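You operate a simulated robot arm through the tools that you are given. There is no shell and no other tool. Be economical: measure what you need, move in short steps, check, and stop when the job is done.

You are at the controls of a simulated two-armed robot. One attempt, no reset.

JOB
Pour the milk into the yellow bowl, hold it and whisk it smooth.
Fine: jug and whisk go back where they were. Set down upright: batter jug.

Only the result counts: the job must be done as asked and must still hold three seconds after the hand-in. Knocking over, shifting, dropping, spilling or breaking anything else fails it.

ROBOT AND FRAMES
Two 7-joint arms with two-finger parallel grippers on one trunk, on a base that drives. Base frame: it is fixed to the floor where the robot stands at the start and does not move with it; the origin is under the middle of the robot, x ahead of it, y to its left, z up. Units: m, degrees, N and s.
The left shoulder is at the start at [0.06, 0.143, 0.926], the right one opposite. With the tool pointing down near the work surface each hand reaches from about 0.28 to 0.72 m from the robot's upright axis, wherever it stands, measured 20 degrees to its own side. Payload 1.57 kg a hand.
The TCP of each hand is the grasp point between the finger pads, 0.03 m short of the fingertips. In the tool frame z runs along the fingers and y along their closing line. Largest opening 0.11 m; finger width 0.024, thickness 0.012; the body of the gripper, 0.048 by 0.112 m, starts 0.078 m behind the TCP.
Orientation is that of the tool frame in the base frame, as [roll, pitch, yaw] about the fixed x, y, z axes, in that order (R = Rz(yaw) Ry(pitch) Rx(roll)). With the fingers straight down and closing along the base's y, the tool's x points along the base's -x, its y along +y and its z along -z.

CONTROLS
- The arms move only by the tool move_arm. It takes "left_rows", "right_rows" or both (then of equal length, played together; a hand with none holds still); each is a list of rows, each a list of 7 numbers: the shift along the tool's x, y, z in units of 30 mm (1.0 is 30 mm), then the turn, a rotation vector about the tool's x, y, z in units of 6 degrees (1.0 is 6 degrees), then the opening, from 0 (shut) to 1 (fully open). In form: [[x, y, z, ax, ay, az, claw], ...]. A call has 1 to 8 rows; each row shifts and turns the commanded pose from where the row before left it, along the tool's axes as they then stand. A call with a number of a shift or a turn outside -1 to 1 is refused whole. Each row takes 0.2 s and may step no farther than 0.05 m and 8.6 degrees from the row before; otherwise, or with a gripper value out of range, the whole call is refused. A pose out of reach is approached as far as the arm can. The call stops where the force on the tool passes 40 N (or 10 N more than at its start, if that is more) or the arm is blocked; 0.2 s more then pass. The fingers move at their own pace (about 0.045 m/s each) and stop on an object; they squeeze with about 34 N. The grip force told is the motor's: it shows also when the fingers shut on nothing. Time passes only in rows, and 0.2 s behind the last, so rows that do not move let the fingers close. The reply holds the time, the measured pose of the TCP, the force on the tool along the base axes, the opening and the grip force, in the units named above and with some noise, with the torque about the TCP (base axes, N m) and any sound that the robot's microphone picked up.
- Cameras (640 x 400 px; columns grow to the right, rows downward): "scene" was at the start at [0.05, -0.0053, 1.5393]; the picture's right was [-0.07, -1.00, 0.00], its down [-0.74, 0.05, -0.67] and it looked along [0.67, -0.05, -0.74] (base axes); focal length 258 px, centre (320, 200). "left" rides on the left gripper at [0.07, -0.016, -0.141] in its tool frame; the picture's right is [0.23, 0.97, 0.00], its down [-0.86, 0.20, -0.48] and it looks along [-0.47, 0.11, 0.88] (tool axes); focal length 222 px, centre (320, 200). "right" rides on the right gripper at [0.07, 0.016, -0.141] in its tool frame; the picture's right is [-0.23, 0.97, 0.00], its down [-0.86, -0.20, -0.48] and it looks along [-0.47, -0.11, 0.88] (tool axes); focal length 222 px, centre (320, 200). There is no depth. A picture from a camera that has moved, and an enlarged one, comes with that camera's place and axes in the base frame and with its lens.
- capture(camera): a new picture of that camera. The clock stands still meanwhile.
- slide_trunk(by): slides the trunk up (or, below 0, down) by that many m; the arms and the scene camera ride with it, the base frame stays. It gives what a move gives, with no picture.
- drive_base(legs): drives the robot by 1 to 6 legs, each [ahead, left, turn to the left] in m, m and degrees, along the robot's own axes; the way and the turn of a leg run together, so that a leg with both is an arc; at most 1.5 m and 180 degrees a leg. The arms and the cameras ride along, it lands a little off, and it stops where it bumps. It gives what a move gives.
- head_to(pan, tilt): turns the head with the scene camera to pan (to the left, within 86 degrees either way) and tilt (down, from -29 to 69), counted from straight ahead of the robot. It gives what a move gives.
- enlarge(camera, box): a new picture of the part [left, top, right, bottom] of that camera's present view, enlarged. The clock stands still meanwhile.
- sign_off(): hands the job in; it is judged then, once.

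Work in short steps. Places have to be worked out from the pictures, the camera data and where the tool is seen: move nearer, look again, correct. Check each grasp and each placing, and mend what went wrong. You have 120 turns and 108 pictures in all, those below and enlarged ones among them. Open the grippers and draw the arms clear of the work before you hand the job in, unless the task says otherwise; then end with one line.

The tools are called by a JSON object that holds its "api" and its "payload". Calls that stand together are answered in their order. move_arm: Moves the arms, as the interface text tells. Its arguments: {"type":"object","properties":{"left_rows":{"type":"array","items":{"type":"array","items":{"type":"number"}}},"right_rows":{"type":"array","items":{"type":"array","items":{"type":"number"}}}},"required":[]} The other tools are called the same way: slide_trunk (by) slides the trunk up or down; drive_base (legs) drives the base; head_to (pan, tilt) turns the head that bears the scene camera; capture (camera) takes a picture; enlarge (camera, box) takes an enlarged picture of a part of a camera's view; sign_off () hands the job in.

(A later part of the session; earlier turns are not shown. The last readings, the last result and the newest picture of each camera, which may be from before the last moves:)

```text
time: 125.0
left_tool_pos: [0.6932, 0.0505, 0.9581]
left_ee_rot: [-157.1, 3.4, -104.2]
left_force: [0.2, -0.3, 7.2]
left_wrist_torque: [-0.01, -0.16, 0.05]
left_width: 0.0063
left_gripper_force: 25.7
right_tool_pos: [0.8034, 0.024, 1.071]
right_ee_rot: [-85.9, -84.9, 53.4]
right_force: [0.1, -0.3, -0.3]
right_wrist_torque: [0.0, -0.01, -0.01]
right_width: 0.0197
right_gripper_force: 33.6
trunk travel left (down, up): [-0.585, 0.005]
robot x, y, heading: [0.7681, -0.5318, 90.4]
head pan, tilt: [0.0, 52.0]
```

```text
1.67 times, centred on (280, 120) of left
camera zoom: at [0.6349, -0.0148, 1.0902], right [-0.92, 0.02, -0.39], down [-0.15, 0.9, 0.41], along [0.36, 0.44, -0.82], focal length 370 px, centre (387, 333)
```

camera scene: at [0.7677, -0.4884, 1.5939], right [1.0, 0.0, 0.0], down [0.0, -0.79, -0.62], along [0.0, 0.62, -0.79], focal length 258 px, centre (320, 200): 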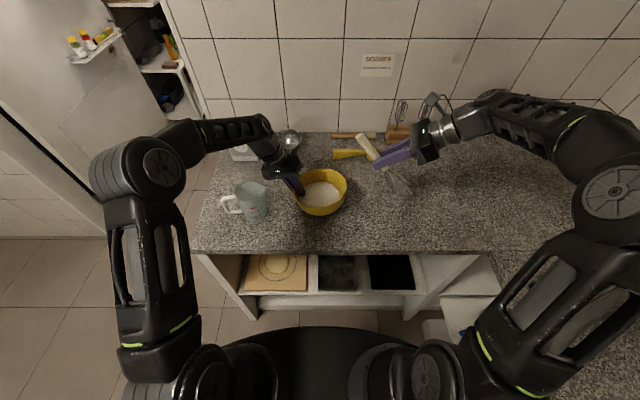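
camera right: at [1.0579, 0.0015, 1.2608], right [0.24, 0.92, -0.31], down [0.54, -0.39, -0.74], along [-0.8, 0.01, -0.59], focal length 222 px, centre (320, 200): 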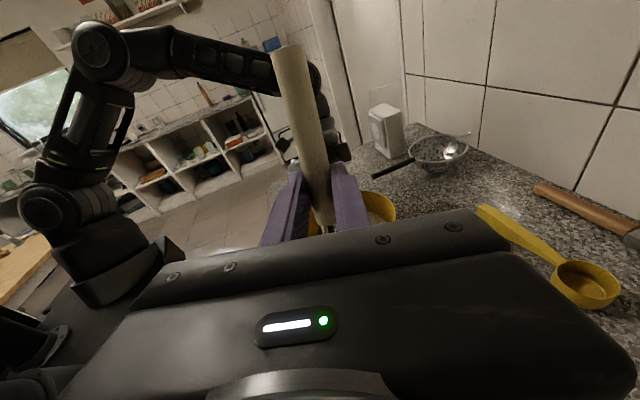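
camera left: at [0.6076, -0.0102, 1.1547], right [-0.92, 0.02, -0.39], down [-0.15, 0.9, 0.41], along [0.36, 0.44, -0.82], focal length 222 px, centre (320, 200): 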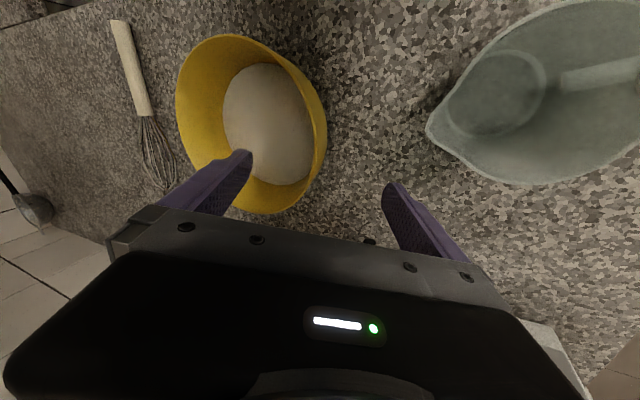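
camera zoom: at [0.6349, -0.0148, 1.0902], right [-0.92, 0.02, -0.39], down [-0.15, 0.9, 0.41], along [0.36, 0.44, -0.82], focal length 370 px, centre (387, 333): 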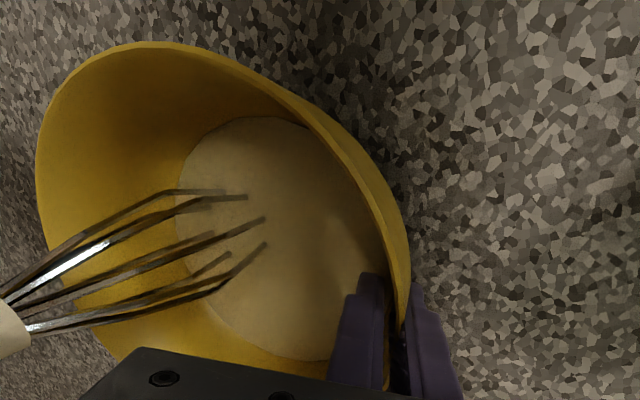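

The mix is turning a creamy colour, so the whisking is taking effect. I continue with more circles.

{"api": "move_arm", "payload": {"right_rows": [[0.049, 0.551, 0.099, 0, 0, 0, 0], [0.026, 0.324, 0.459, 0, 0, 0, 0], [-0.013, -0.098, 0.553, 0, 0, 0, 0], [-0.044, -0.457, 0.325, 0, 0, 0, 0], [-0.049, -0.551, -0.099, 0, 0, 0, 0], [-0.026, -0.324, -0.459, 0, 0, 0, 0], [0.013, 0.098, -0.553, 0, 0, 0, 0], [0.044, 0.457, -0.325, 0, 0, 0, 0]]}}

{"api": "move_arm", "payload": {"right_rows": [[0.049, 0.551, 0.099, 0, 0, 0, 0], [0.026, 0.324, 0.459, 0, 0, 0, 0], [-0.013, -0.098, 0.553, 0, 0, 0, 0], [-0.044, -0.457, 0.325, 0, 0, 0, 0], [-0.049, -0.551, -0.099, 0, 0, 0, 0], [-0.026, -0.324, -0.459, 0, 0, 0, 0], [0.013, 0.098, -0.553, 0, 0, 0, 0], [0.044, 0.457, -0.325, 0, 0, 0, 0]]}}

{"api": "move_arm", "payload": {"right_rows": [[0.049, 0.551, 0.099, 0, 0, 0, 0], [0.026, 0.324, 0.459, 0, 0, 0, 0], [-0.013, -0.098, 0.553, 0, 0, 0, 0], [-0.044, -0.457, 0.325, 0, 0, 0, 0], [-0.049, -0.551, -0.099, 0, 0, 0, 0], [-0.026, -0.324, -0.459, 0, 0, 0, 0], [0.013, 0.098, -0.553, 0, 0, 0, 0], [0.044, 0.457, -0.325, 0, 0, 0, 0]]}}

{"api": "move_arm", "payload": {"right_rows": [[0.049, 0.551, 0.099, 0, 0, 0, 0], [0.026, 0.324, 0.459, 0, 0, 0, 0], [-0.013, -0.098, 0.553, 0, 0, 0, 0], [-0.044, -0.457, 0.325, 0, 0, 0, 0], [-0.049, -0.551, -0.099, 0, 0, 0, 0], [-0.026, -0.324, -0.459, 0, 0, 0, 0], [0.013, 0.098, -0.553, 0, 0, 0, 0], [0.044, 0.457, -0.325, 0, 0, 0, 0]]}}

{"api": "enlarge", "payload": {"camera": "scene", "box": [280, 150, 360, 210]}}

```text
time: 126.8
left_tool_pos: [0.6924, 0.05, 0.9582]
left_ee_rot: [-157.0, 3.4, -104.3]
left_force: [-0.1, 0.4, 6.0]
left_wrist_torque: [0.02, -0.09, -0.01]
left_width: 0.0061
left_gripper_force: 26.4
right_tool_pos: [0.8011, 0.0231, 1.0694]
right_ee_rot: [-85.3, -84.8, 52.9]
right_force: [-0.4, -0.1, -0.4]
right_wrist_torque: [-0.01, 0.06, 0.01]
right_width: 0.0199
right_gripper_force: 33.3
trunk travel left (down, up): [-0.585, 0.005]
robot x, y, heading: [0.7635, -0.5322, 90.3]
head pan, tilt: [0.0, 52.0]
```

```text
time: 128.6
left_tool_pos: [0.6932, 0.0495, 0.9588]
left_ee_rot: [-157.0, 3.4, -104.4]
left_force: [-0.8, -0.5, 6.4]
left_wrist_torque: [-0.03, -0.12, 0.0]
left_width: 0.0063
left_gripper_force: 25.5
right_tool_pos: [0.8023, 0.0223, 1.0698]
right_ee_rot: [-85.6, -85.0, 53.2]
right_force: [0.7, -0.2, -1.2]
right_wrist_torque: [0.02, 0.02, 0.0]
right_width: 0.0199
right_gripper_force: 33.7
trunk travel left (down, up): [-0.585, 0.005]
robot x, y, heading: [0.7674, -0.5321, 90.3]
head pan, tilt: [0.0, 52.0]
```

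```text
time: 130.4
left_tool_pos: [0.6928, 0.0493, 0.9576]
left_ee_rot: [-157.1, 3.3, -104.3]
left_force: [0.1, -0.5, 6.9]
left_wrist_torque: [0.0, -0.1, 0.0]
left_width: 0.0062
left_gripper_force: 26.1
right_tool_pos: [0.8004, 0.0222, 1.0704]
right_ee_rot: [-85.5, -84.9, 53.1]
right_force: [0.1, 0.7, -0.1]
right_wrist_torque: [0.01, 0.05, 0.0]
right_width: 0.0196
right_gripper_force: 33.3
trunk travel left (down, up): [-0.585, 0.005]
robot x, y, heading: [0.766, -0.534, 90.2]
head pan, tilt: [0.0, 52.0]
```

```text
time: 132.2
left_tool_pos: [0.6924, 0.0502, 0.9591]
left_ee_rot: [-157.1, 3.4, -104.2]
left_force: [2.7, 0.0, 5.5]
left_wrist_torque: [0.19, 0.18, 0.1]
left_width: 0.0059
left_gripper_force: 25.7
right_tool_pos: [0.8027, 0.0223, 1.0696]
right_ee_rot: [-83.6, -85.0, 51.4]
right_force: [-3.5, -0.1, 4.5]
right_wrist_torque: [-0.04, 0.44, -0.04]
right_width: 0.0196
right_gripper_force: 33.4
trunk travel left (down, up): [-0.585, 0.005]
robot x, y, heading: [0.7681, -0.5341, 90.1]
head pan, tilt: [0.0, 52.0]
```

```text
6.67 times, centred on (320, 180) of scene
camera zoom: at [0.7676, -0.4888, 1.594], right [1.0, 0.0, 0.0], down [0.0, -0.79, -0.62], along [0.0, 0.62, -0.79], focal length 1720 px, centre (320, 333)
```

zoom: 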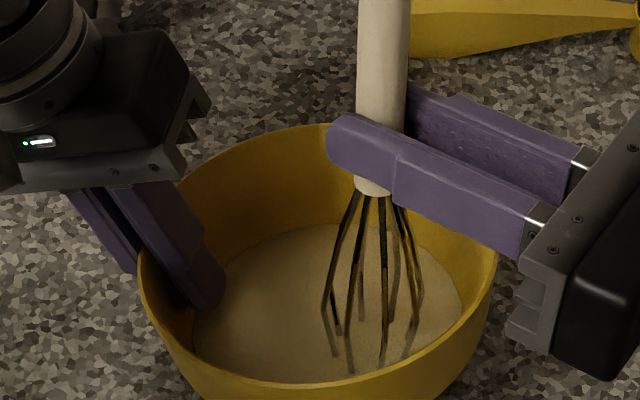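

The batter looks uniformly creamy. The last circle just brushed the right wall, so I shift the circle 4 mm left and 3 mm up and add several more turns.

{"api": "move_arm", "payload": {"right_rows": [[0.14, 0.48, 0.21, 0, 0, 0, 0], [0.026, 0.324, 0.459, 0, 0, 0, 0], [-0.013, -0.098, 0.553, 0, 0, 0, 0], [-0.044, -0.457, 0.325, 0, 0, 0, 0], [-0.049, -0.551, -0.099, 0, 0, 0, 0], [-0.026, -0.324, -0.459, 0, 0, 0, 0], [0.013, 0.098, -0.553, 0, 0, 0, 0], [0.044, 0.457, -0.325, 0, 0, 0, 0]]}}

{"api": "move_arm", "payload": {"right_rows": [[0.049, 0.551, 0.099, 0, 0, 0, 0], [0.026, 0.324, 0.459, 0, 0, 0, 0], [-0.013, -0.098, 0.553, 0, 0, 0, 0], [-0.044, -0.457, 0.325, 0, 0, 0, 0], [-0.049, -0.551, -0.099, 0, 0, 0, 0], [-0.026, -0.324, -0.459, 0, 0, 0, 0], [0.013, 0.098, -0.553, 0, 0, 0, 0], [0.044, 0.457, -0.325, 0, 0, 0, 0]]}}

{"api": "move_arm", "payload": {"right_rows": [[0.049, 0.551, 0.099, 0, 0, 0, 0], [0.026, 0.324, 0.459, 0, 0, 0, 0], [-0.013, -0.098, 0.553, 0, 0, 0, 0], [-0.044, -0.457, 0.325, 0, 0, 0, 0], [-0.049, -0.551, -0.099, 0, 0, 0, 0], [-0.026, -0.324, -0.459, 0, 0, 0, 0], [0.013, 0.098, -0.553, 0, 0, 0, 0], [0.044, 0.457, -0.325, 0, 0, 0, 0]]}}

{"api": "move_arm", "payload": {"right_rows": [[0.049, 0.551, 0.099, 0, 0, 0, 0], [0.026, 0.324, 0.459, 0, 0, 0, 0], [-0.013, -0.098, 0.553, 0, 0, 0, 0], [-0.044, -0.457, 0.325, 0, 0, 0, 0], [-0.049, -0.551, -0.099, 0, 0, 0, 0], [-0.026, -0.324, -0.459, 0, 0, 0, 0], [0.013, 0.098, -0.553, 0, 0, 0, 0], [0.044, 0.457, -0.325, 0, 0, 0, 0]]}}

{"api": "enlarge", "payload": {"camera": "scene", "box": [280, 150, 360, 210]}}

{"api": "enlarge", "payload": {"camera": "left", "box": [100, 0, 460, 240]}}

```text
time: 134.0
left_tool_pos: [0.6931, 0.0501, 0.9589]
left_ee_rot: [-157.1, 3.4, -104.2]
left_force: [-0.8, 0.1, 7.8]
left_wrist_torque: [0.01, -0.15, 0.01]
left_width: 0.006
left_gripper_force: 26.4
right_tool_pos: [0.7963, 0.0249, 1.0736]
right_ee_rot: [-85.1, -84.9, 52.7]
right_force: [1.6, 0.1, -0.6]
right_wrist_torque: [0.01, -0.01, 0.0]
right_width: 0.0196
right_gripper_force: 33.6
trunk travel left (down, up): [-0.585, 0.005]
robot x, y, heading: [0.768, -0.5347, 90.4]
head pan, tilt: [0.0, 52.0]
```

```text
time: 135.8
left_tool_pos: [0.6934, 0.05, 0.958]
left_ee_rot: [-157.1, 3.3, -104.3]
left_force: [-0.5, -0.5, 7.0]
left_wrist_torque: [0.01, -0.14, 0.0]
left_width: 0.0059
left_gripper_force: 25.5
right_tool_pos: [0.7974, 0.0251, 1.0736]
right_ee_rot: [-85.1, -84.9, 52.7]
right_force: [0.7, -0.1, -0.2]
right_wrist_torque: [-0.03, -0.02, -0.01]
right_width: 0.0198
right_gripper_force: 33.7
trunk travel left (down, up): [-0.585, 0.005]
robot x, y, heading: [0.7664, -0.5316, 90.3]
head pan, tilt: [0.0, 52.0]
```

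```text
time: 137.6
left_tool_pos: [0.6925, 0.0493, 0.9582]
left_ee_rot: [-157.1, 3.4, -104.3]
left_force: [0.2, -0.2, 8.3]
left_wrist_torque: [0.01, -0.1, 0.01]
left_width: 0.006
left_gripper_force: 26.0
right_tool_pos: [0.7981, 0.0223, 1.0744]
right_ee_rot: [-84.9, -84.9, 52.7]
right_force: [0.2, 0.5, 0.2]
right_wrist_torque: [0.0, -0.01, 0.02]
right_width: 0.0201
right_gripper_force: 33.2
trunk travel left (down, up): [-0.585, 0.005]
robot x, y, heading: [0.7644, -0.5394, 89.9]
head pan, tilt: [0.0, 52.0]
```

```text
time: 139.4
left_tool_pos: [0.6937, 0.0504, 0.9594]
left_ee_rot: [-157.0, 3.4, -104.3]
left_force: [0.0, 0.1, 7.0]
left_wrist_torque: [0.03, -0.14, -0.01]
left_width: 0.0062
left_gripper_force: 26.3
right_tool_pos: [0.798, 0.0222, 1.0735]
right_ee_rot: [-85.1, -84.9, 52.7]
right_force: [0.3, -0.3, -0.5]
right_wrist_torque: [0.01, 0.0, 0.0]
right_width: 0.0198
right_gripper_force: 33.7
trunk travel left (down, up): [-0.585, 0.005]
robot x, y, heading: [0.7669, -0.5315, 90.1]
head pan, tilt: [0.0, 52.0]
```

```text
6.67 times, centred on (320, 180) of scene
camera zoom: at [0.7677, -0.4886, 1.5939], right [1.0, 0.0, 0.0], down [0.0, -0.79, -0.62], along [0.0, 0.62, -0.79], focal length 1720 px, centre (320, 333)
```

zoom: 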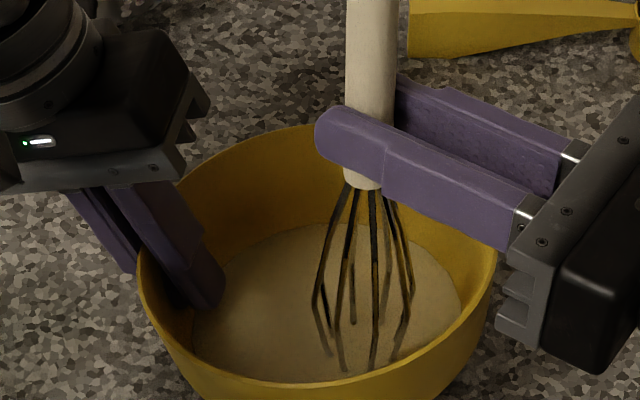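

```text
1.67 times, centred on (280, 120) of left
camera zoom: at [0.6349, -0.0148, 1.0902], right [-0.92, 0.02, -0.39], down [-0.15, 0.9, 0.41], along [0.36, 0.44, -0.82], focal length 370 px, centre (387, 333)
```

zoom: 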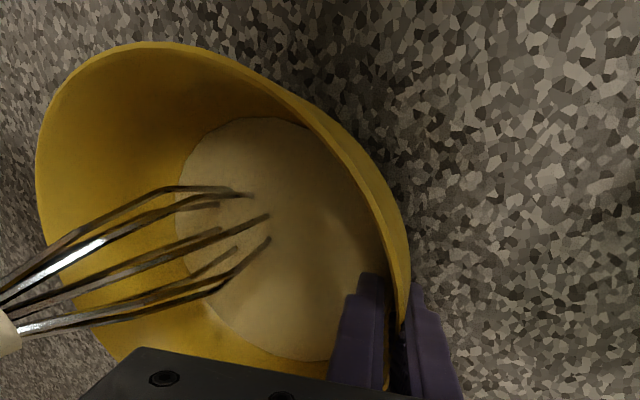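

The colour has been stable and uniform over the last circles. I add four more for good measure before taking the whisk out.

{"api": "move_arm", "payload": {"right_rows": [[0.049, 0.551, 0.099, 0, 0, 0, 0], [0.026, 0.324, 0.459, 0, 0, 0, 0], [-0.013, -0.098, 0.553, 0, 0, 0, 0], [-0.044, -0.457, 0.325, 0, 0, 0, 0], [-0.049, -0.551, -0.099, 0, 0, 0, 0], [-0.026, -0.324, -0.459, 0, 0, 0, 0], [0.013, 0.098, -0.553, 0, 0, 0, 0], [0.044, 0.457, -0.325, 0, 0, 0, 0]]}}

{"api": "move_arm", "payload": {"right_rows": [[0.049, 0.551, 0.099, 0, 0, 0, 0], [0.026, 0.324, 0.459, 0, 0, 0, 0], [-0.013, -0.098, 0.553, 0, 0, 0, 0], [-0.044, -0.457, 0.325, 0, 0, 0, 0], [-0.049, -0.551, -0.099, 0, 0, 0, 0], [-0.026, -0.324, -0.459, 0, 0, 0, 0], [0.013, 0.098, -0.553, 0, 0, 0, 0], [0.044, 0.457, -0.325, 0, 0, 0, 0]]}}

{"api": "move_arm", "payload": {"right_rows": [[0.049, 0.551, 0.099, 0, 0, 0, 0], [0.026, 0.324, 0.459, 0, 0, 0, 0], [-0.013, -0.098, 0.553, 0, 0, 0, 0], [-0.044, -0.457, 0.325, 0, 0, 0, 0], [-0.049, -0.551, -0.099, 0, 0, 0, 0], [-0.026, -0.324, -0.459, 0, 0, 0, 0], [0.013, 0.098, -0.553, 0, 0, 0, 0], [0.044, 0.457, -0.325, 0, 0, 0, 0]]}}

{"api": "move_arm", "payload": {"right_rows": [[0.049, 0.551, 0.099, 0, 0, 0, 0], [0.026, 0.324, 0.459, 0, 0, 0, 0], [-0.013, -0.098, 0.553, 0, 0, 0, 0], [-0.044, -0.457, 0.325, 0, 0, 0, 0], [-0.049, -0.551, -0.099, 0, 0, 0, 0], [-0.026, -0.324, -0.459, 0, 0, 0, 0], [0.013, 0.098, -0.553, 0, 0, 0, 0], [-0.1, 0.1, 0.1, 0, 0, 0, 0]]}}

```text
time: 141.2
left_tool_pos: [0.6923, 0.0506, 0.9586]
left_ee_rot: [-157.1, 3.4, -104.3]
left_force: [-0.8, 0.3, 7.4]
left_wrist_torque: [0.02, -0.18, -0.03]
left_width: 0.0059
left_gripper_force: 26.1
right_tool_pos: [0.7963, 0.0245, 1.0711]
right_ee_rot: [-85.2, -85.0, 52.8]
right_force: [-0.3, 0.0, -1.0]
right_wrist_torque: [-0.02, 0.03, 0.0]
right_width: 0.0198
right_gripper_force: 33.4
trunk travel left (down, up): [-0.585, 0.005]
robot x, y, heading: [0.7671, -0.5334, 90.1]
head pan, tilt: [0.0, 52.0]
```

```text
time: 143.0
left_tool_pos: [0.6935, 0.0511, 0.9586]
left_ee_rot: [-157.0, 3.4, -104.3]
left_force: [-0.4, 0.5, 8.0]
left_wrist_torque: [0.02, -0.15, 0.01]
left_width: 0.0061
left_gripper_force: 25.4
right_tool_pos: [0.797, 0.0229, 1.0742]
right_ee_rot: [-85.1, -84.9, 52.7]
right_force: [0.7, -0.3, -0.9]
right_wrist_torque: [0.0, 0.0, 0.0]
right_width: 0.0198
right_gripper_force: 33.8
trunk travel left (down, up): [-0.585, 0.005]
robot x, y, heading: [0.7634, -0.5364, 90.2]
head pan, tilt: [0.0, 52.0]
```

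```text
time: 144.8
left_tool_pos: [0.6934, 0.0503, 0.959]
left_ee_rot: [-157.1, 3.4, -104.4]
left_force: [-0.7, 0.7, 8.1]
left_wrist_torque: [0.01, -0.15, -0.03]
left_width: 0.0063
left_gripper_force: 26.0
right_tool_pos: [0.7978, 0.023, 1.0746]
right_ee_rot: [-85.0, -84.9, 52.7]
right_force: [0.5, -0.6, -1.5]
right_wrist_torque: [-0.01, 0.01, 0.0]
right_width: 0.0198
right_gripper_force: 34.0
trunk travel left (down, up): [-0.585, 0.005]
robot x, y, heading: [0.7648, -0.5315, 90.1]
head pan, tilt: [0.0, 52.0]
```

```text
time: 146.6
left_tool_pos: [0.6934, 0.0489, 0.959]
left_ee_rot: [-157.2, 3.4, -104.4]
left_force: [-0.6, 0.8, 7.5]
left_wrist_torque: [0.01, -0.16, 0.01]
left_width: 0.0062
left_gripper_force: 26.1
right_tool_pos: [0.7816, 0.0194, 1.0702]
right_ee_rot: [-85.5, -85.0, 53.1]
right_force: [0.4, 0.4, -0.8]
right_wrist_torque: [-0.01, 0.0, 0.04]
right_width: 0.0193
right_gripper_force: 33.6
trunk travel left (down, up): [-0.585, 0.005]
robot x, y, heading: [0.7646, -0.533, 90.0]
head pan, tilt: [0.0, 52.0]
```

Whisking is done. I lift the whisk straight up and let it drip over the bowl for a bit.

{"api": "move_arm", "payload": {"right_rows": [[0.4, 0.1, 0.05, 0, 0, 0, 0], [0.7, 0, 0, 0, 0, 0, 0], [0.8, 0, 0, 0, 0, 0, 0], [0.8, 0, 0, 0, 0, 0, 0], [0.7, 0, 0, 0, 0, 0, 0], [0, 0, 0, 0, 0, 0, 0], [0, 0, 0, 0, 0, 0, 0], [0, 0, 0, 0, 0, 0, 0]]}}

{"api": "move_arm", "payload": {"right_rows": [[0, 0, 0, 0, 0, 0, 0], [0, 0, 0, 0, 0, 0, 0], [0, 0, 0, 0, 0, 0, 0], [0, 0, 0, 0, 0, 0, 0], [0, 0, 0, 0, 0, 0, 0], [0, 0, 0, 0, 0, 0, 0], [0, 0, 0, 0, 0, 0, 0], [0, 0, 0, 0, 0, 0, 0]]}}

{"api": "enlarge", "payload": {"camera": "scene", "box": [250, 110, 410, 230]}}

{"api": "enlarge", "payload": {"camera": "left", "box": [100, 0, 460, 240]}}

```text
time: 148.4
left_tool_pos: [0.6932, 0.0493, 0.9589]
left_ee_rot: [-157.1, 3.4, -104.3]
left_force: [0.2, -0.1, 7.9]
left_wrist_torque: [0.01, -0.1, 0.0]
left_width: 0.006
left_gripper_force: 25.9
right_tool_pos: [0.7861, 0.0321, 1.1723]
right_ee_rot: [-85.3, -84.9, 52.9]
right_force: [-0.4, 0.3, -0.7]
right_wrist_torque: [-0.03, 0.02, -0.04]
right_width: 0.0199
right_gripper_force: 33.7
trunk travel left (down, up): [-0.585, 0.005]
robot x, y, heading: [0.7675, -0.531, 90.2]
head pan, tilt: [0.0, 52.0]
```

```text
time: 150.2
left_tool_pos: [0.6928, 0.0501, 0.9597]
left_ee_rot: [-157.0, 3.4, -104.3]
left_force: [-0.8, -0.3, 7.3]
left_wrist_torque: [-0.03, -0.18, -0.03]
left_width: 0.0061
left_gripper_force: 25.9
right_tool_pos: [0.7875, 0.0323, 1.173]
right_ee_rot: [-85.3, -85.0, 52.8]
right_force: [-0.1, -0.2, 0.1]
right_wrist_torque: [-0.03, 0.03, 0.01]
right_width: 0.0196
right_gripper_force: 33.8
trunk travel left (down, up): [-0.585, 0.005]
robot x, y, heading: [0.7648, -0.5332, 90.6]
head pan, tilt: [0.0, 52.0]
```

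```text
3.33 times, centred on (330, 170) of scene
camera zoom: at [0.7674, -0.4886, 1.5939], right [1.0, 0.0, 0.0], down [0.0, -0.79, -0.62], along [0.0, 0.62, -0.79], focal length 860 px, centre (287, 300)
```

zoom: 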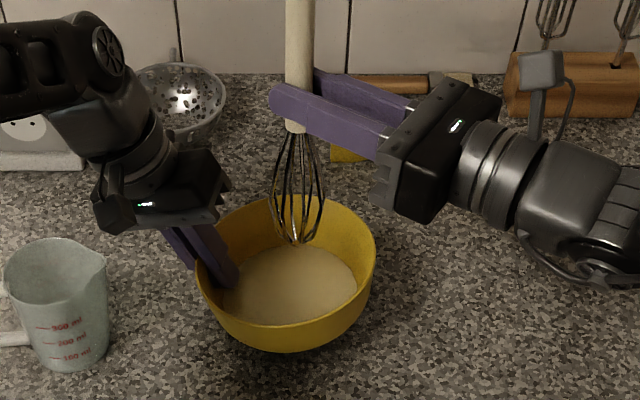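

```text
1.67 times, centred on (280, 120) of left
camera zoom: at [0.6348, -0.0148, 1.0902], right [-0.92, 0.02, -0.39], down [-0.15, 0.9, 0.41], along [0.36, 0.44, -0.82], focal length 370 px, centre (387, 333)
```

zoom: 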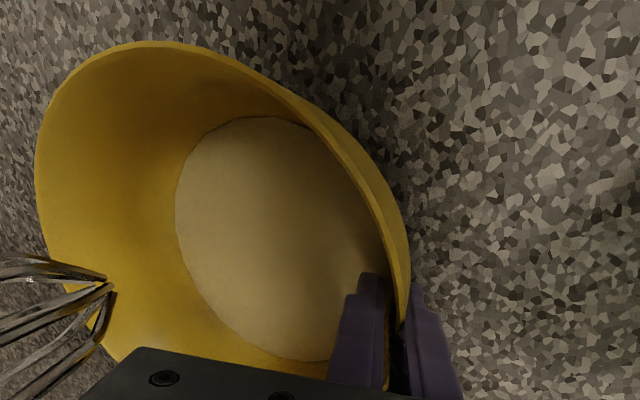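

The batter is smooth and uniform. I take the whisk back along the way it came: right of the bowl, then un-yaw and un-pitch.

{"api": "move_arm", "payload": {"right_rows": [[0.04, 0.33, -0.91, 0, 0, 0, 0], [0.04, 0.33, -0.91, 0, 0, 0, 0], [0.04, 0.33, -0.91, 0, 0, 0, 0], [0.04, 0.33, -0.91, 0, 0, 0, 0], [0.04, 0.33, -0.91, 0, 0, 0, 0], [0, 0, 0, 0, -0.85, 0, 0], [0, 0, 0, 0, -0.85, 0, 0], [0, 0, 0, 0.82, -0.07, -0.14, 0]]}}

{"api": "move_arm", "payload": {"right_rows": [[0, 0, 0, 0.82, -0.07, -0.14, 0], [0, 0, 0, 0.82, -0.07, -0.14, 0], [0, 0, 0, 0.82, -0.07, -0.14, 0], [0, 0, 0, 0, -1, 0, 0], [0, 0, 0, 0, -1, 0, 0], [-0.3, 0, 0.1, 0, -1, 0, 0], [-0.3, 0, 0.2, 0, -1, 0, 0], [-0.3, 0, 0.2, 0, -1, 0, 0]]}}

{"api": "move_arm", "payload": {"right_rows": [[0, 0, 0, 0, -1, 0, 0], [0, 0, 0, 0, -1, 0, 0], [0, 0, 0, 0, -1, 0, 0], [0, 0, 0, 0, -1, 0, 0], [0, 0, 0, 0, -1, 0, 0], [-0.88, -0.1, -0.34, 0, 0, -0.9, 0], [-0.88, -0.1, -0.34, 0, 0, -0.9, 0], [-0.88, -0.1, -0.34, 0, 0, -0.9, 0]]}}

{"api": "capture", "payload": {"camera": "scene"}}

```text
time: 152.0
left_tool_pos: [0.6927, 0.0501, 0.9599]
left_ee_rot: [-157.0, 3.3, -104.3]
left_force: [-0.7, 0.4, 6.5]
left_wrist_torque: [0.06, -0.14, 0.0]
left_width: 0.0062
left_gripper_force: 26.3
right_tool_pos: [0.9292, 0.0006, 1.1727]
right_ee_rot: [-152.4, -78.9, 125.7]
right_force: [-0.7, -0.2, -1.0]
right_wrist_torque: [0.01, 0.02, -0.01]
right_width: 0.0197
right_gripper_force: 33.7
trunk travel left (down, up): [-0.585, 0.005]
robot x, y, heading: [0.7631, -0.5282, 90.2]
head pan, tilt: [0.0, 52.0]
```

```text
time: 153.8
left_tool_pos: [0.6933, 0.0505, 0.9578]
left_ee_rot: [-157.1, 3.4, -104.3]
left_force: [-1.2, 0.1, 6.6]
left_wrist_torque: [-0.03, -0.13, -0.05]
left_width: 0.006
left_gripper_force: 25.6
right_tool_pos: [0.9261, -0.0, 1.14]
right_ee_rot: [-172.1, -49.8, 161.6]
right_force: [-0.4, 0.6, -0.8]
right_wrist_torque: [0.04, 0.02, 0.02]
right_width: 0.0193
right_gripper_force: 33.5
trunk travel left (down, up): [-0.585, 0.005]
robot x, y, heading: [0.7645, -0.5339, 90.1]
head pan, tilt: [0.0, 52.0]
```

```text
time: 155.6
left_tool_pos: [0.6928, 0.0506, 0.9585]
left_ee_rot: [-157.2, 3.5, -104.3]
left_force: [-0.1, -0.4, 7.0]
left_wrist_torque: [-0.02, -0.17, 0.0]
left_width: 0.0061
left_gripper_force: 25.9
right_tool_pos: [1.0088, -0.0217, 1.1415]
right_ee_rot: [179.3, -20.8, -176.9]
right_force: [-0.7, -0.2, -1.0]
right_wrist_torque: [0.01, 0.06, -0.01]
right_width: 0.0197
right_gripper_force: 34.1
trunk travel left (down, up): [-0.585, 0.005]
robot x, y, heading: [0.7658, -0.5325, 90.1]
head pan, tilt: [0.0, 52.0]
```

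```text
29 pictures are left
camera scene: at [0.7679, -0.4887, 1.5939], right [1.0, 0.0, 0.0], down [0.0, -0.79, -0.62], along [0.0, 0.62, -0.79], focal length 258 px, centre (320, 200)
```

scene: 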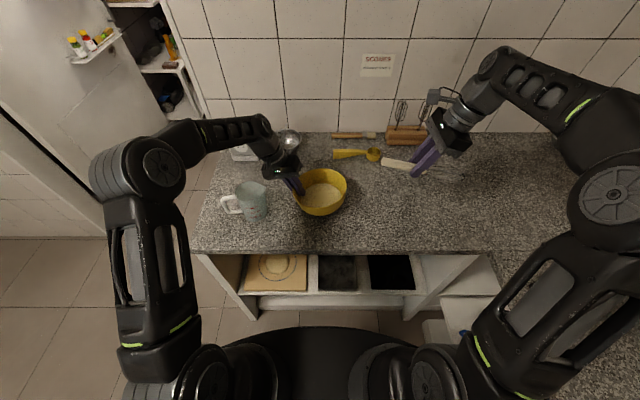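

The path reverses cleanly. I finish the un-pitch and turn the whisk back to its old direction.

{"api": "move_arm", "payload": {"right_rows": [[0, 0, 0, 0, -1, 0, 0], [0, 0, 0, 0, -1, 0, 0], [0, 0, 0, 0, -1, 0, 0], [0, 0, 0, 0, -0.46, 0, 0], [0, 0, 0, 0, 0, -1, 0], [0, 0, 0, 0, 0, -1, 0], [0, 0, 0, 0, 0, -1, 0], [0, 0, 0, 0, 0, -1, 0]]}}

{"api": "move_arm", "payload": {"right_rows": [[0, 0, 0, 0, 0, -1, 0], [0, 0, 0, 0, 0, -1, 0], [0, 0, 0, 0, 0, -1, 0], [0, 0, 0, 0, 0, -1, 0], [0, 0, 0, 0, 0, -1, 0], [0, 0, 0, 0, 0, -1, 0], [0, 0, 0, 0, 0, -1, 0], [0, 0, 0, 0, 0, -1, 0]]}}

{"api": "move_arm", "payload": {"right_rows": [[0, 0, 0, 0, 0, -1, 0], [0, 0, 0, 0, 0, -1, 0], [0, 0, 0.5, 0, 0, -0.5, 0], [0, 0, 0.9, 0, 0, 0, 0], [0, 0, 0.9, 0, 0, 0, 0], [0, 0, 0, 0, 0, 0, 0]]}}

```text
time: 157.4
left_tool_pos: [0.6934, 0.0497, 0.9587]
left_ee_rot: [-157.0, 3.3, -104.4]
left_force: [0.1, -0.8, 7.8]
left_wrist_torque: [0.01, -0.17, 0.0]
left_width: 0.0059
left_gripper_force: 26.0
right_tool_pos: [1.0102, -0.0215, 1.1415]
right_ee_rot: [179.3, 0.2, -152.9]
right_force: [-0.6, -0.4, -1.2]
right_wrist_torque: [-0.06, 0.05, 0.01]
right_width: 0.0195
right_gripper_force: 33.4
trunk travel left (down, up): [-0.585, 0.005]
robot x, y, heading: [0.7666, -0.5323, 90.3]
head pan, tilt: [0.0, 52.0]
```

```text
time: 159.2
left_tool_pos: [0.6924, 0.0502, 0.9593]
left_ee_rot: [-157.1, 3.4, -104.3]
left_force: [0.0, -0.6, 7.8]
left_wrist_torque: [-0.04, -0.17, 0.0]
left_width: 0.0057
left_gripper_force: 25.6
right_tool_pos: [1.011, -0.0209, 1.1431]
right_ee_rot: [179.7, 0.7, -105.1]
right_force: [-0.1, -0.4, 0.0]
right_wrist_torque: [-0.08, -0.01, -0.02]
right_width: 0.0196
right_gripper_force: 33.3
trunk travel left (down, up): [-0.585, 0.005]
robot x, y, heading: [0.7706, -0.5338, 90.2]
head pan, tilt: [0.0, 52.0]
```

```text
time: 160.6
left_tool_pos: [0.6931, 0.0498, 0.9579]
left_ee_rot: [-157.1, 3.4, -104.3]
left_force: [-0.1, -0.2, 8.5]
left_wrist_torque: [-0.03, -0.17, -0.04]
left_width: 0.0062
left_gripper_force: 26.0
right_tool_pos: [1.0104, -0.0208, 1.0719]
right_ee_rot: [179.8, 0.7, -90.1]
right_force: [0.7, -0.7, -0.9]
right_wrist_torque: [-0.03, -0.04, 0.02]
right_width: 0.0199
right_gripper_force: 34.3
trunk travel left (down, up): [-0.585, 0.005]
robot x, y, heading: [0.7645, -0.5352, 90.3]
head pan, tilt: [0.0, 52.0]
```

The whisk is aligned again. I correct the position by 1 cm and lower to just above the counter, then look.

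{"api": "move_arm", "payload": {"right_rows": [[-0.16, -0.05, 0.8, 0, 0, 0, 0], [-0.16, -0.05, 0.9, 0, 0, 0, 0], [0, 0, 0.9, 0, 0, 0, 0], [0, 0, 0.9, 0, 0, 0, 0], [0, 0, 0.7, 0, 0, 0, 0], [0, 0, 0, 0, 0, 0, 0]]}}

{"api": "enlarge", "payload": {"camera": "scene", "box": [340, 150, 460, 250]}}

{"api": "capture", "payload": {"camera": "right"}}

```text
time: 162.0
left_tool_pos: [0.6936, 0.0499, 0.9604]
left_ee_rot: [-157.1, 3.3, -104.2]
left_force: [-0.2, -0.7, 9.1]
left_wrist_torque: [-0.06, -0.17, -0.06]
left_width: 0.0058
left_gripper_force: 25.9
right_tool_pos: [1.015, -0.0081, 0.9448]
right_ee_rot: [179.8, 0.7, -90.1]
right_force: [1.1, -0.4, 0.0]
right_wrist_torque: [-0.02, 0.05, 0.01]
right_width: 0.0197
right_gripper_force: 33.7
trunk travel left (down, up): [-0.585, 0.005]
robot x, y, heading: [0.766, -0.5326, 90.0]
head pan, tilt: [0.0, 52.0]
```

```text
4.00 times, centred on (400, 200) of scene
camera zoom: at [0.7675, -0.4887, 1.5939], right [1.0, 0.0, 0.0], down [0.0, -0.79, -0.62], along [0.0, 0.62, -0.79], focal length 1032 px, centre (0, 200)
```

zoom: 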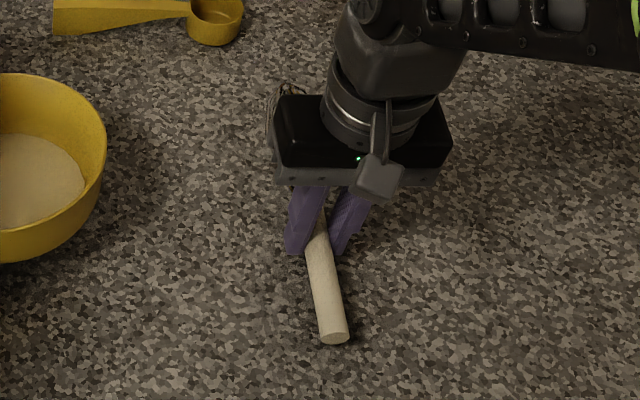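

```text
27 pictures are left
camera right: at [0.999, -0.0781, 1.0858], right [-0.97, 0.23, 0.01], down [0.2, 0.85, 0.49], along [0.11, 0.48, -0.87], focal length 222 px, centre (320, 200)
```

right: 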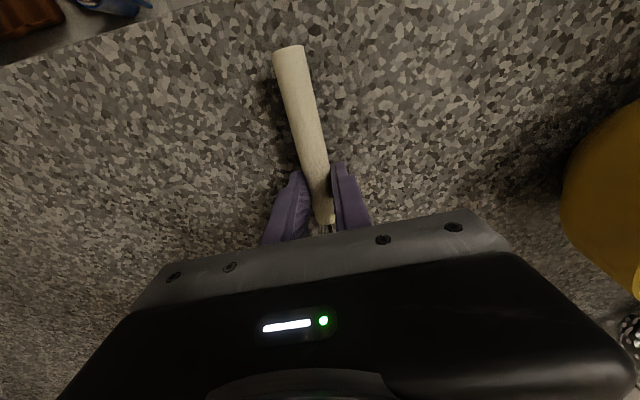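

The whisk is about 1 cm above its old place. I lower the last centimetre in small steps.

{"api": "move_arm", "payload": {"right_rows": [[0.06, 0.03, 0.13, 0, 0, 0, 0], [0.05, 0, 0.12, 0, 0, 0, 0], [0, 0, 0.08, 0, 0, 0, 0], [0, 0, 0, 0, 0, 0, 0]]}}

```text
time: 163.0
left_tool_pos: [0.6924, 0.0501, 0.9596]
left_ee_rot: [-157.1, 3.4, -104.4]
left_force: [-0.7, -0.2, 8.3]
left_wrist_torque: [-0.03, -0.18, 0.0]
left_width: 0.006
left_gripper_force: 25.7
right_tool_pos: [1.0129, -0.0125, 0.9361]
right_ee_rot: [179.7, 0.5, -90.1]
right_force: [0.6, 0.2, 0.4]
right_wrist_torque: [-0.06, 0.01, -0.02]
right_width: 0.0198
right_gripper_force: 33.1
trunk travel left (down, up): [-0.585, 0.005]
robot x, y, heading: [0.7696, -0.5318, 90.4]
head pan, tilt: [0.0, 52.0]
```

{"api": "move_arm", "payload": {"right_rows": [[0, 0, 0.08, 0, 0, 0, 0], [0, 0, 0.06, 0, 0, 0, 0], [0, 0, 0, 0, 0, 0, 0]]}}

```text
time: 163.8
left_tool_pos: [0.6935, 0.0507, 0.9583]
left_ee_rot: [-157.0, 3.3, -104.3]
left_force: [0.4, 0.1, 8.0]
left_wrist_torque: [0.03, -0.17, -0.01]
left_width: 0.0063
left_gripper_force: 25.4
right_tool_pos: [1.0129, -0.0132, 0.9322]
right_ee_rot: [179.8, 0.5, -90.0]
right_force: [0.7, 0.8, -0.1]
right_wrist_torque: [-0.1, -0.01, 0.02]
right_width: 0.0196
right_gripper_force: 34.1
trunk travel left (down, up): [-0.585, 0.005]
robot x, y, heading: [0.7673, -0.5353, 90.3]
head pan, tilt: [0.0, 52.0]
```

About 2 mm more by the grasp height; I lower that and open gently.

{"api": "move_arm", "payload": {"right_rows": [[0, 0, 0.06, 0, 0, 0, 0], [0, 0, 0, 0, 0, 0, 0.2], [0, 0, 0, 0, 0, 0, 0.4], [0, 0, 0, 0, 0, 0, 0.6], [0, 0, 0, 0, 0, 0, 0.6], [0, 0, 0, 0, 0, 0, 0.6]]}}

{"api": "capture", "payload": {"camera": "right"}}

```text
time: 165.2
left_tool_pos: [0.6935, 0.0486, 0.9587]
left_ee_rot: [-157.1, 3.4, -104.3]
left_force: [-0.5, -0.8, 7.6]
left_wrist_torque: [0.02, -0.19, 0.02]
left_width: 0.006
left_gripper_force: 26.1
right_tool_pos: [1.0128, -0.0113, 0.9304]
right_ee_rot: [179.8, 0.5, -90.1]
right_force: [-0.3, 0.0, -0.2]
right_wrist_torque: [0.0, -0.01, 0.01]
right_width: 0.0662
right_gripper_force: 0.0
trunk travel left (down, up): [-0.585, 0.005]
robot x, y, heading: [0.7698, -0.5311, 90.3]
head pan, tilt: [0.0, 52.0]
```

```text
26 pictures are left
camera right: at [0.9965, -0.0832, 1.0719], right [-0.97, 0.23, 0.01], down [0.2, 0.85, 0.49], along [0.11, 0.48, -0.87], focal length 222 px, centre (320, 200)
```

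right: 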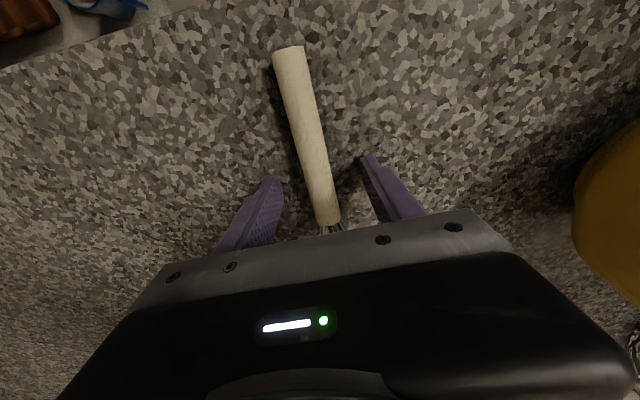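

The whisk lies where it was, free of the fingers. I raise the right hand clear, relieve the left hand's slight press and open it partly to release the bowl.

{"api": "move_arm", "payload": {"right_rows": [[0, 0, -0.5, 0, 0, 0, 0.6], [0, 0, -0.9, 0, 0, 0, 0.6], [0, 0, -1, 0, 0, 0, 0.6], [0, 0, -1, 0, 0, 0, 0.6], [0, 0, -1, 0, 0, 0, 0.6], [0, 0, -1, 0, 0, 0, 0.6], [0, 0, -0.5, 0, 0, 0, 0.6]]}}

{"api": "move_arm", "payload": {"left_rows": [[-0.001, -0.01, -0.025, 0, 0, 0, 0], [0, 0, 0, 0, 0, 0, 0.05], [0, 0, 0, 0, 0, 0, 0.1], [0, 0, 0, 0, 0, 0, 0.2], [0, 0, 0, 0, 0, 0, 0.35], [0, 0, 0, 0, 0, 0, 0.35], [0, 0, 0, 0, 0, 0, 0.35]]}}

{"api": "enlarge", "payload": {"camera": "left", "box": [100, 0, 460, 240]}}

{"api": "enlarge", "payload": {"camera": "scene", "box": [220, 110, 440, 250]}}

```text
time: 166.8
left_tool_pos: [0.693, 0.0505, 0.9593]
left_ee_rot: [-157.1, 3.4, -104.3]
left_force: [0.1, 0.0, 8.5]
left_wrist_torque: [0.05, -0.15, 0.03]
left_width: 0.0058
left_gripper_force: 25.8
right_tool_pos: [1.0112, -0.0144, 1.1104]
right_ee_rot: [179.8, 0.6, -90.1]
right_force: [-0.6, -0.3, 0.3]
right_wrist_torque: [-0.03, 0.01, -0.01]
right_width: 0.066
right_gripper_force: 0.0
trunk travel left (down, up): [-0.585, 0.005]
robot x, y, heading: [0.7666, -0.5326, 90.4]
head pan, tilt: [0.0, 52.0]
```

```text
time: 168.4
left_tool_pos: [0.6928, 0.0503, 0.9596]
left_ee_rot: [-157.0, 3.4, -104.3]
left_force: [0.2, -1.1, 1.2]
left_wrist_torque: [-0.01, 0.02, -0.05]
left_width: 0.0387
left_gripper_force: 0.0
right_tool_pos: [1.0134, -0.0134, 1.1081]
right_ee_rot: [179.8, 0.5, -90.2]
right_force: [0.6, -0.2, -0.5]
right_wrist_torque: [-0.01, 0.01, 0.02]
right_width: 0.066
right_gripper_force: 0.0
trunk travel left (down, up): [-0.585, 0.005]
robot x, y, heading: [0.7676, -0.5349, 90.0]
head pan, tilt: [0.0, 52.0]
```

```text
1.67 times, centred on (280, 120) of left
camera zoom: at [0.6349, -0.0142, 1.0903], right [-0.92, 0.02, -0.39], down [-0.15, 0.9, 0.41], along [0.36, 0.44, -0.82], focal length 370 px, centre (387, 333)
```

zoom: 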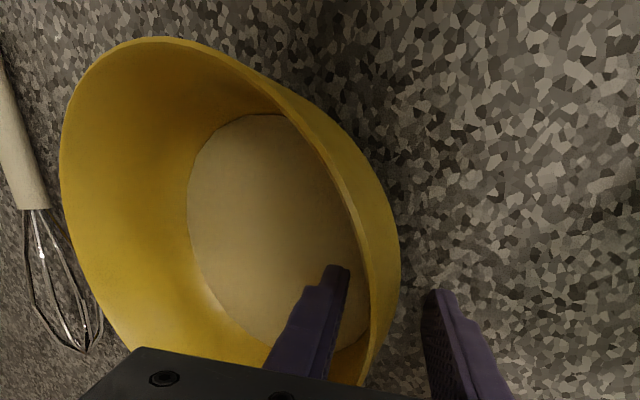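

```text
2.86 times, centred on (330, 180) of scene
camera zoom: at [0.7674, -0.4879, 1.5939], right [1.0, 0.0, 0.0], down [0.0, -0.79, -0.62], along [0.0, 0.62, -0.79], focal length 737 px, centre (291, 257)
```

zoom: 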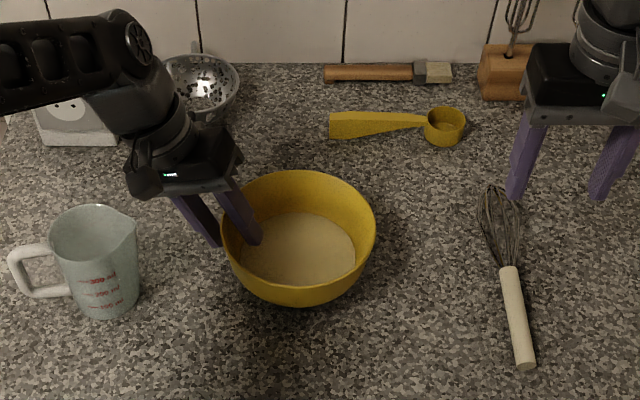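

The bowl is released and sits flat with smooth batter. I withdraw the left hand along the wall direction and draw both arms back towards the robot.

{"api": "move_arm", "payload": {"left_rows": [[0, 0, -0.4, 0, 0, 0, 0.35], [0, 0, -0.7, 0, 0, 0, 0.35], [0, 0, -0.9, 0, 0, 0, 0.35], [0, 0, -1, 0, 0, 0, 0.35], [0, 0, -0.9, 0, 0, 0, 0.35]]}}

{"api": "move_arm", "payload": {"left_rows": [[0.6, 0, 0, 0, 0, 0, 0.5], [0.9, 0, 0, 0, 0, 0, 0.7], [0.9, 0, 0, 0, 0, 0, 1], [0.9, 0, 0, 0, 0, 0, 1], [0.5, 0, 0, 0, 0, 0, 1]], "right_rows": [[0.5, 0, 0, 0, 0, 0, 1], [0.7, 0, 0, 0, 0, 0, 1], [0.7, 0, 0, 0, 0, 0, 1], [0.5, 0, 0, 0, 0, 0, 1], [0, 0, 0, 0, 0, 0, 1]]}}

{"api": "capture", "payload": {"camera": "scene"}}

{"api": "enlarge", "payload": {"camera": "scene", "box": [190, 110, 440, 260]}}

```text
time: 169.6
left_tool_pos: [0.6484, 0.0535, 1.0665]
left_ee_rot: [-157.2, 3.4, -104.3]
left_force: [-0.5, -0.2, 1.0]
left_wrist_torque: [0.0, 0.02, 0.0]
left_width: 0.0386
left_gripper_force: 0.1
right_tool_pos: [1.0129, -0.0125, 1.1088]
right_ee_rot: [179.8, 0.6, -90.1]
right_force: [0.1, -0.5, -0.6]
right_wrist_torque: [0.03, -0.02, -0.02]
right_width: 0.0659
right_gripper_force: 0.0
trunk travel left (down, up): [-0.585, 0.005]
robot x, y, heading: [0.767, -0.5328, 90.5]
head pan, tilt: [0.0, 52.0]
```

```text
time: 170.8
left_tool_pos: [0.6222, -0.0539, 1.0605]
left_ee_rot: [-157.2, 3.7, -104.4]
left_force: [5.1, 2.7, 17.0]
left_wrist_torque: [0.56, 0.38, -0.25]
left_width: 0.1007
left_gripper_force: 0.0
right_tool_pos: [1.0118, -0.0864, 1.107]
right_ee_rot: [179.8, 0.6, -90.0]
right_force: [-0.2, 0.6, 0.7]
right_wrist_torque: [0.0, 0.0, 0.01]
right_width: 0.1099
right_gripper_force: 0.0
trunk travel left (down, up): [-0.585, 0.005]
robot x, y, heading: [0.7645, -0.5336, 90.2]
head pan, tilt: [0.0, 52.0]
```

```text
23 pictures are left
camera scene: at [0.7689, -0.4889, 1.5942], right [1.0, 0.0, 0.0], down [0.0, -0.79, -0.62], along [0.0, 0.62, -0.79], focal length 258 px, centre (320, 200)
```

scene: 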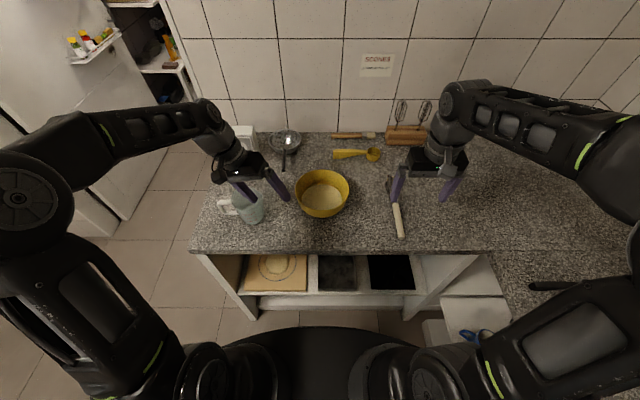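

```text
2.56 times, centred on (315, 185) of scene
camera zoom: at [0.7689, -0.4889, 1.5942], right [1.0, 0.0, 0.0], down [0.0, -0.79, -0.62], along [0.0, 0.62, -0.79], focal length 661 px, centre (333, 238)
```

zoom: 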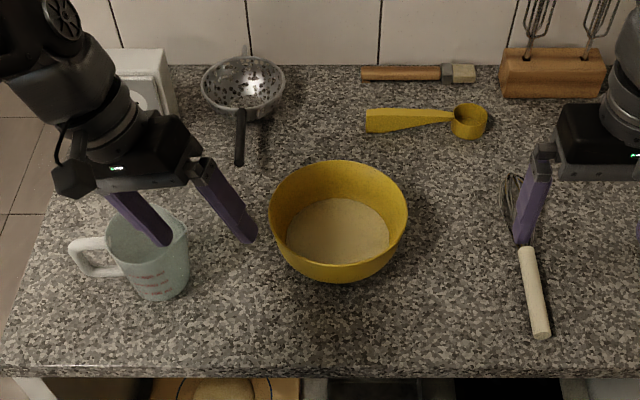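

The left hand reads 17 N: its outer finger opened down onto the jug's rim. I lift straight up at once in small steps, without changing the opening.

{"api": "move_arm", "payload": {"left_rows": [[-0.01, -0.08, -0.18, 0, 0, 0, 0.9], [-0.02, -0.15, -0.37, 0, 0, 0, 0.85], [-0.03, -0.2, -0.5, 0, 0, 0, 0.8]]}}

{"api": "enlarge", "payload": {"camera": "scene", "box": [190, 150, 310, 250]}}

{"api": "capture", "payload": {"camera": "left"}}

```text
time: 171.6
left_tool_pos: [0.6187, -0.055, 1.0921]
left_ee_rot: [-157.1, 3.3, -104.4]
left_force: [-0.1, 1.0, 0.3]
left_wrist_torque: [-0.04, 0.0, 0.01]
left_width: 0.088
left_gripper_force: 0.0
right_tool_pos: [1.0101, -0.0864, 1.1062]
right_ee_rot: [179.8, 0.6, -90.2]
right_force: [-0.2, 0.3, -0.1]
right_wrist_torque: [-0.02, 0.01, 0.0]
right_width: 0.1098
right_gripper_force: 0.0
trunk travel left (down, up): [-0.585, 0.005]
robot x, y, heading: [0.7666, -0.5342, 90.3]
head pan, tilt: [0.0, 52.0]
```

```text
4.00 times, centred on (250, 200) of scene
camera zoom: at [0.7674, -0.4882, 1.5938], right [1.0, 0.0, 0.0], down [0.0, -0.79, -0.62], along [0.0, 0.62, -0.79], focal length 1032 px, centre (600, 200)
```

zoom: 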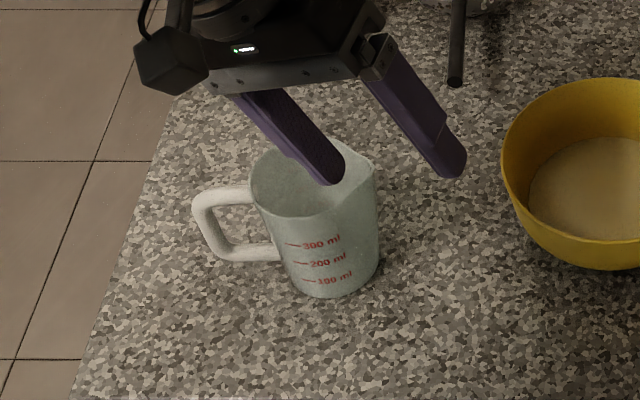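

```text
20 pictures are left
camera left: at [0.5606, -0.1196, 1.2249], right [-0.92, 0.02, -0.39], down [-0.15, 0.9, 0.41], along [0.36, 0.44, -0.82], focal length 222 px, centre (320, 200)
```

left: 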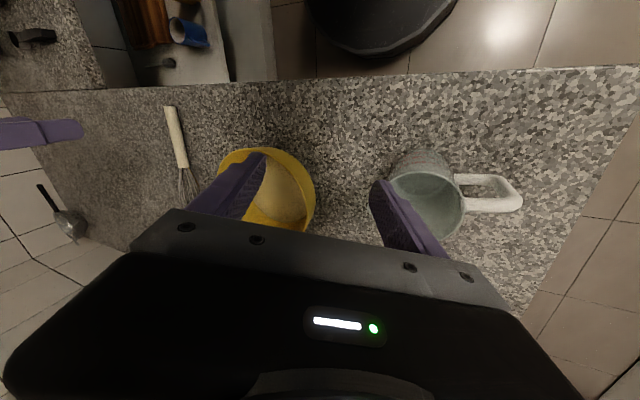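

The jug stayed upright and moved only about 1 cm. The left hand is free of it now. I narrow its opening and draw it back off the counter, well above the jug.

{"api": "move_arm", "payload": {"left_rows": [[0, 0, 0, 0, 0, 0, 0.5], [0, 0, 0, 0, 0, 0, 0.3], [0, 0, 0, 0, 0, 0, 0.3], [0.7, 0, 0, 0, 0, 0, 0.3], [0.8, -0.2, 0, 0, 0, 0, 0.3], [0.8, -0.2, 0, 0, 0, 0, 0.3], [0.6, -0.1, 0, 0, 0, 0, 0.3]]}}

{"api": "enlarge", "payload": {"camera": "scene", "box": [170, 110, 450, 270]}}

```text
time: 173.2
left_tool_pos: [0.6092, -0.1437, 1.0961]
left_ee_rot: [-157.1, 3.5, -104.3]
left_force: [0.0, 0.7, 1.0]
left_wrist_torque: [-0.02, -0.01, 0.01]
left_width: 0.0327
left_gripper_force: 0.1
right_tool_pos: [1.0106, -0.0848, 1.1064]
right_ee_rot: [179.8, 0.7, -90.1]
right_force: [1.0, 0.4, -0.6]
right_wrist_torque: [-0.01, 0.0, 0.02]
right_width: 0.1102
right_gripper_force: 0.1
trunk travel left (down, up): [-0.585, 0.005]
robot x, y, heading: [0.7685, -0.5349, 90.5]
head pan, tilt: [0.0, 52.0]
```

```text
2.29 times, centred on (310, 190) of scene
camera zoom: at [0.7675, -0.4884, 1.5939], right [1.0, 0.0, 0.0], down [0.0, -0.79, -0.62], along [0.0, 0.62, -0.79], focal length 590 px, centre (343, 223)
```

zoom: 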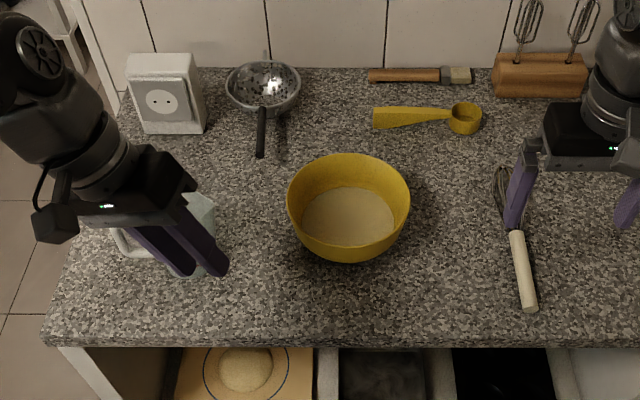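

All clear. I open the left gripper fully in free air off the counter and take one last look at the jug and the whole counter.

{"api": "move_arm", "payload": {"left_rows": [[0.5, -0.9, 0, 0, 0, 0, 0.5], [0.5, -0.9, 0, 0, 0, 0, 0.8], [0, -0.5, 0, 0, 0, 0, 1], [0, 0, 0, 0, 0, 0, 1], [0, 0, 0, 0, 0, 0, 1]]}}

{"api": "capture", "payload": {"camera": "scene"}}

{"api": "enlarge", "payload": {"camera": "scene", "box": [180, 130, 320, 250]}}

```text
time: 174.4
left_tool_pos: [0.6637, -0.1904, 1.1215]
left_ee_rot: [-157.1, 3.3, -104.3]
left_force: [-0.5, -0.6, 0.1]
left_wrist_torque: [0.0, 0.02, -0.02]
left_width: 0.1102
left_gripper_force: 0.1
right_tool_pos: [1.0088, -0.0857, 1.106]
right_ee_rot: [179.8, 0.6, -90.1]
right_force: [-0.6, 0.7, -0.3]
right_wrist_torque: [-0.01, -0.02, -0.01]
right_width: 0.1101
right_gripper_force: 0.0
trunk travel left (down, up): [-0.585, 0.005]
robot x, y, heading: [0.7653, -0.5319, 90.3]
head pan, tilt: [0.0, 52.0]
```

```text
18 pictures are left
camera scene: at [0.7675, -0.4881, 1.5939], right [1.0, 0.0, 0.0], down [0.0, -0.79, -0.62], along [0.0, 0.62, -0.79], focal length 258 px, centre (320, 200)
```

scene: 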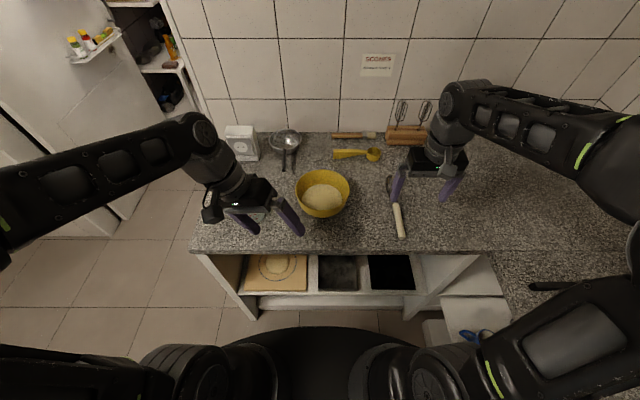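

```text
3.33 times, centred on (250, 190) of scene
camera zoom: at [0.7675, -0.4881, 1.5939], right [1.0, 0.0, 0.0], down [0.0, -0.79, -0.62], along [0.0, 0.62, -0.79], focal length 860 px, centre (553, 233)
```

zoom: 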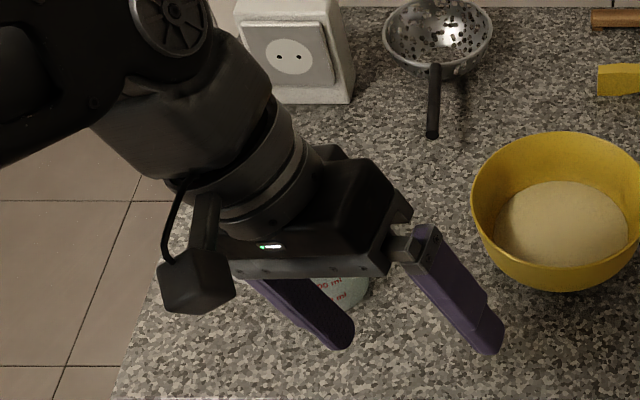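

Both hands are open and free. I back the robot off 0.2 m so the arms are wholly clear of the work, and verify.

{"api": "drive_base", "payload": {"legs": [[-0.2, 0, 0]]}}

{"api": "enlarge", "payload": {"camera": "scene", "box": [170, 60, 470, 240]}}

```text
time: 176.0
left_tool_pos: [0.6649, -0.3908, 1.1204]
left_ee_rot: [-157.1, 3.4, -104.6]
left_force: [-0.6, -0.1, 0.1]
left_wrist_torque: [0.03, -0.02, 0.03]
left_width: 0.11
left_gripper_force: 0.0
right_tool_pos: [1.0122, -0.288, 1.1081]
right_ee_rot: [179.8, 0.7, -90.4]
right_force: [-0.9, 0.2, 0.7]
right_wrist_torque: [0.03, 0.01, 0.03]
right_width: 0.1103
right_gripper_force: 0.0
trunk travel left (down, up): [-0.585, 0.005]
robot x, y, heading: [0.7665, -0.738, 89.7]
head pan, tilt: [0.0, 52.0]
```

```text
2.13 times, centred on (320, 150) of scene
camera zoom: at [0.7677, -0.6885, 1.5939], right [1.0, 0.0, 0.0], down [0.0, -0.79, -0.62], along [0.0, 0.62, -0.79], focal length 550 px, centre (320, 307)
```

zoom: 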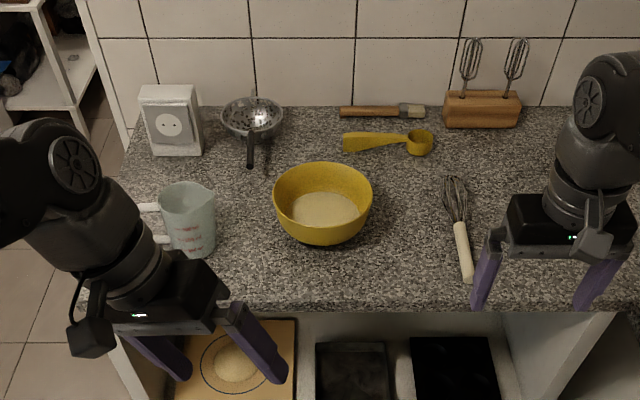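

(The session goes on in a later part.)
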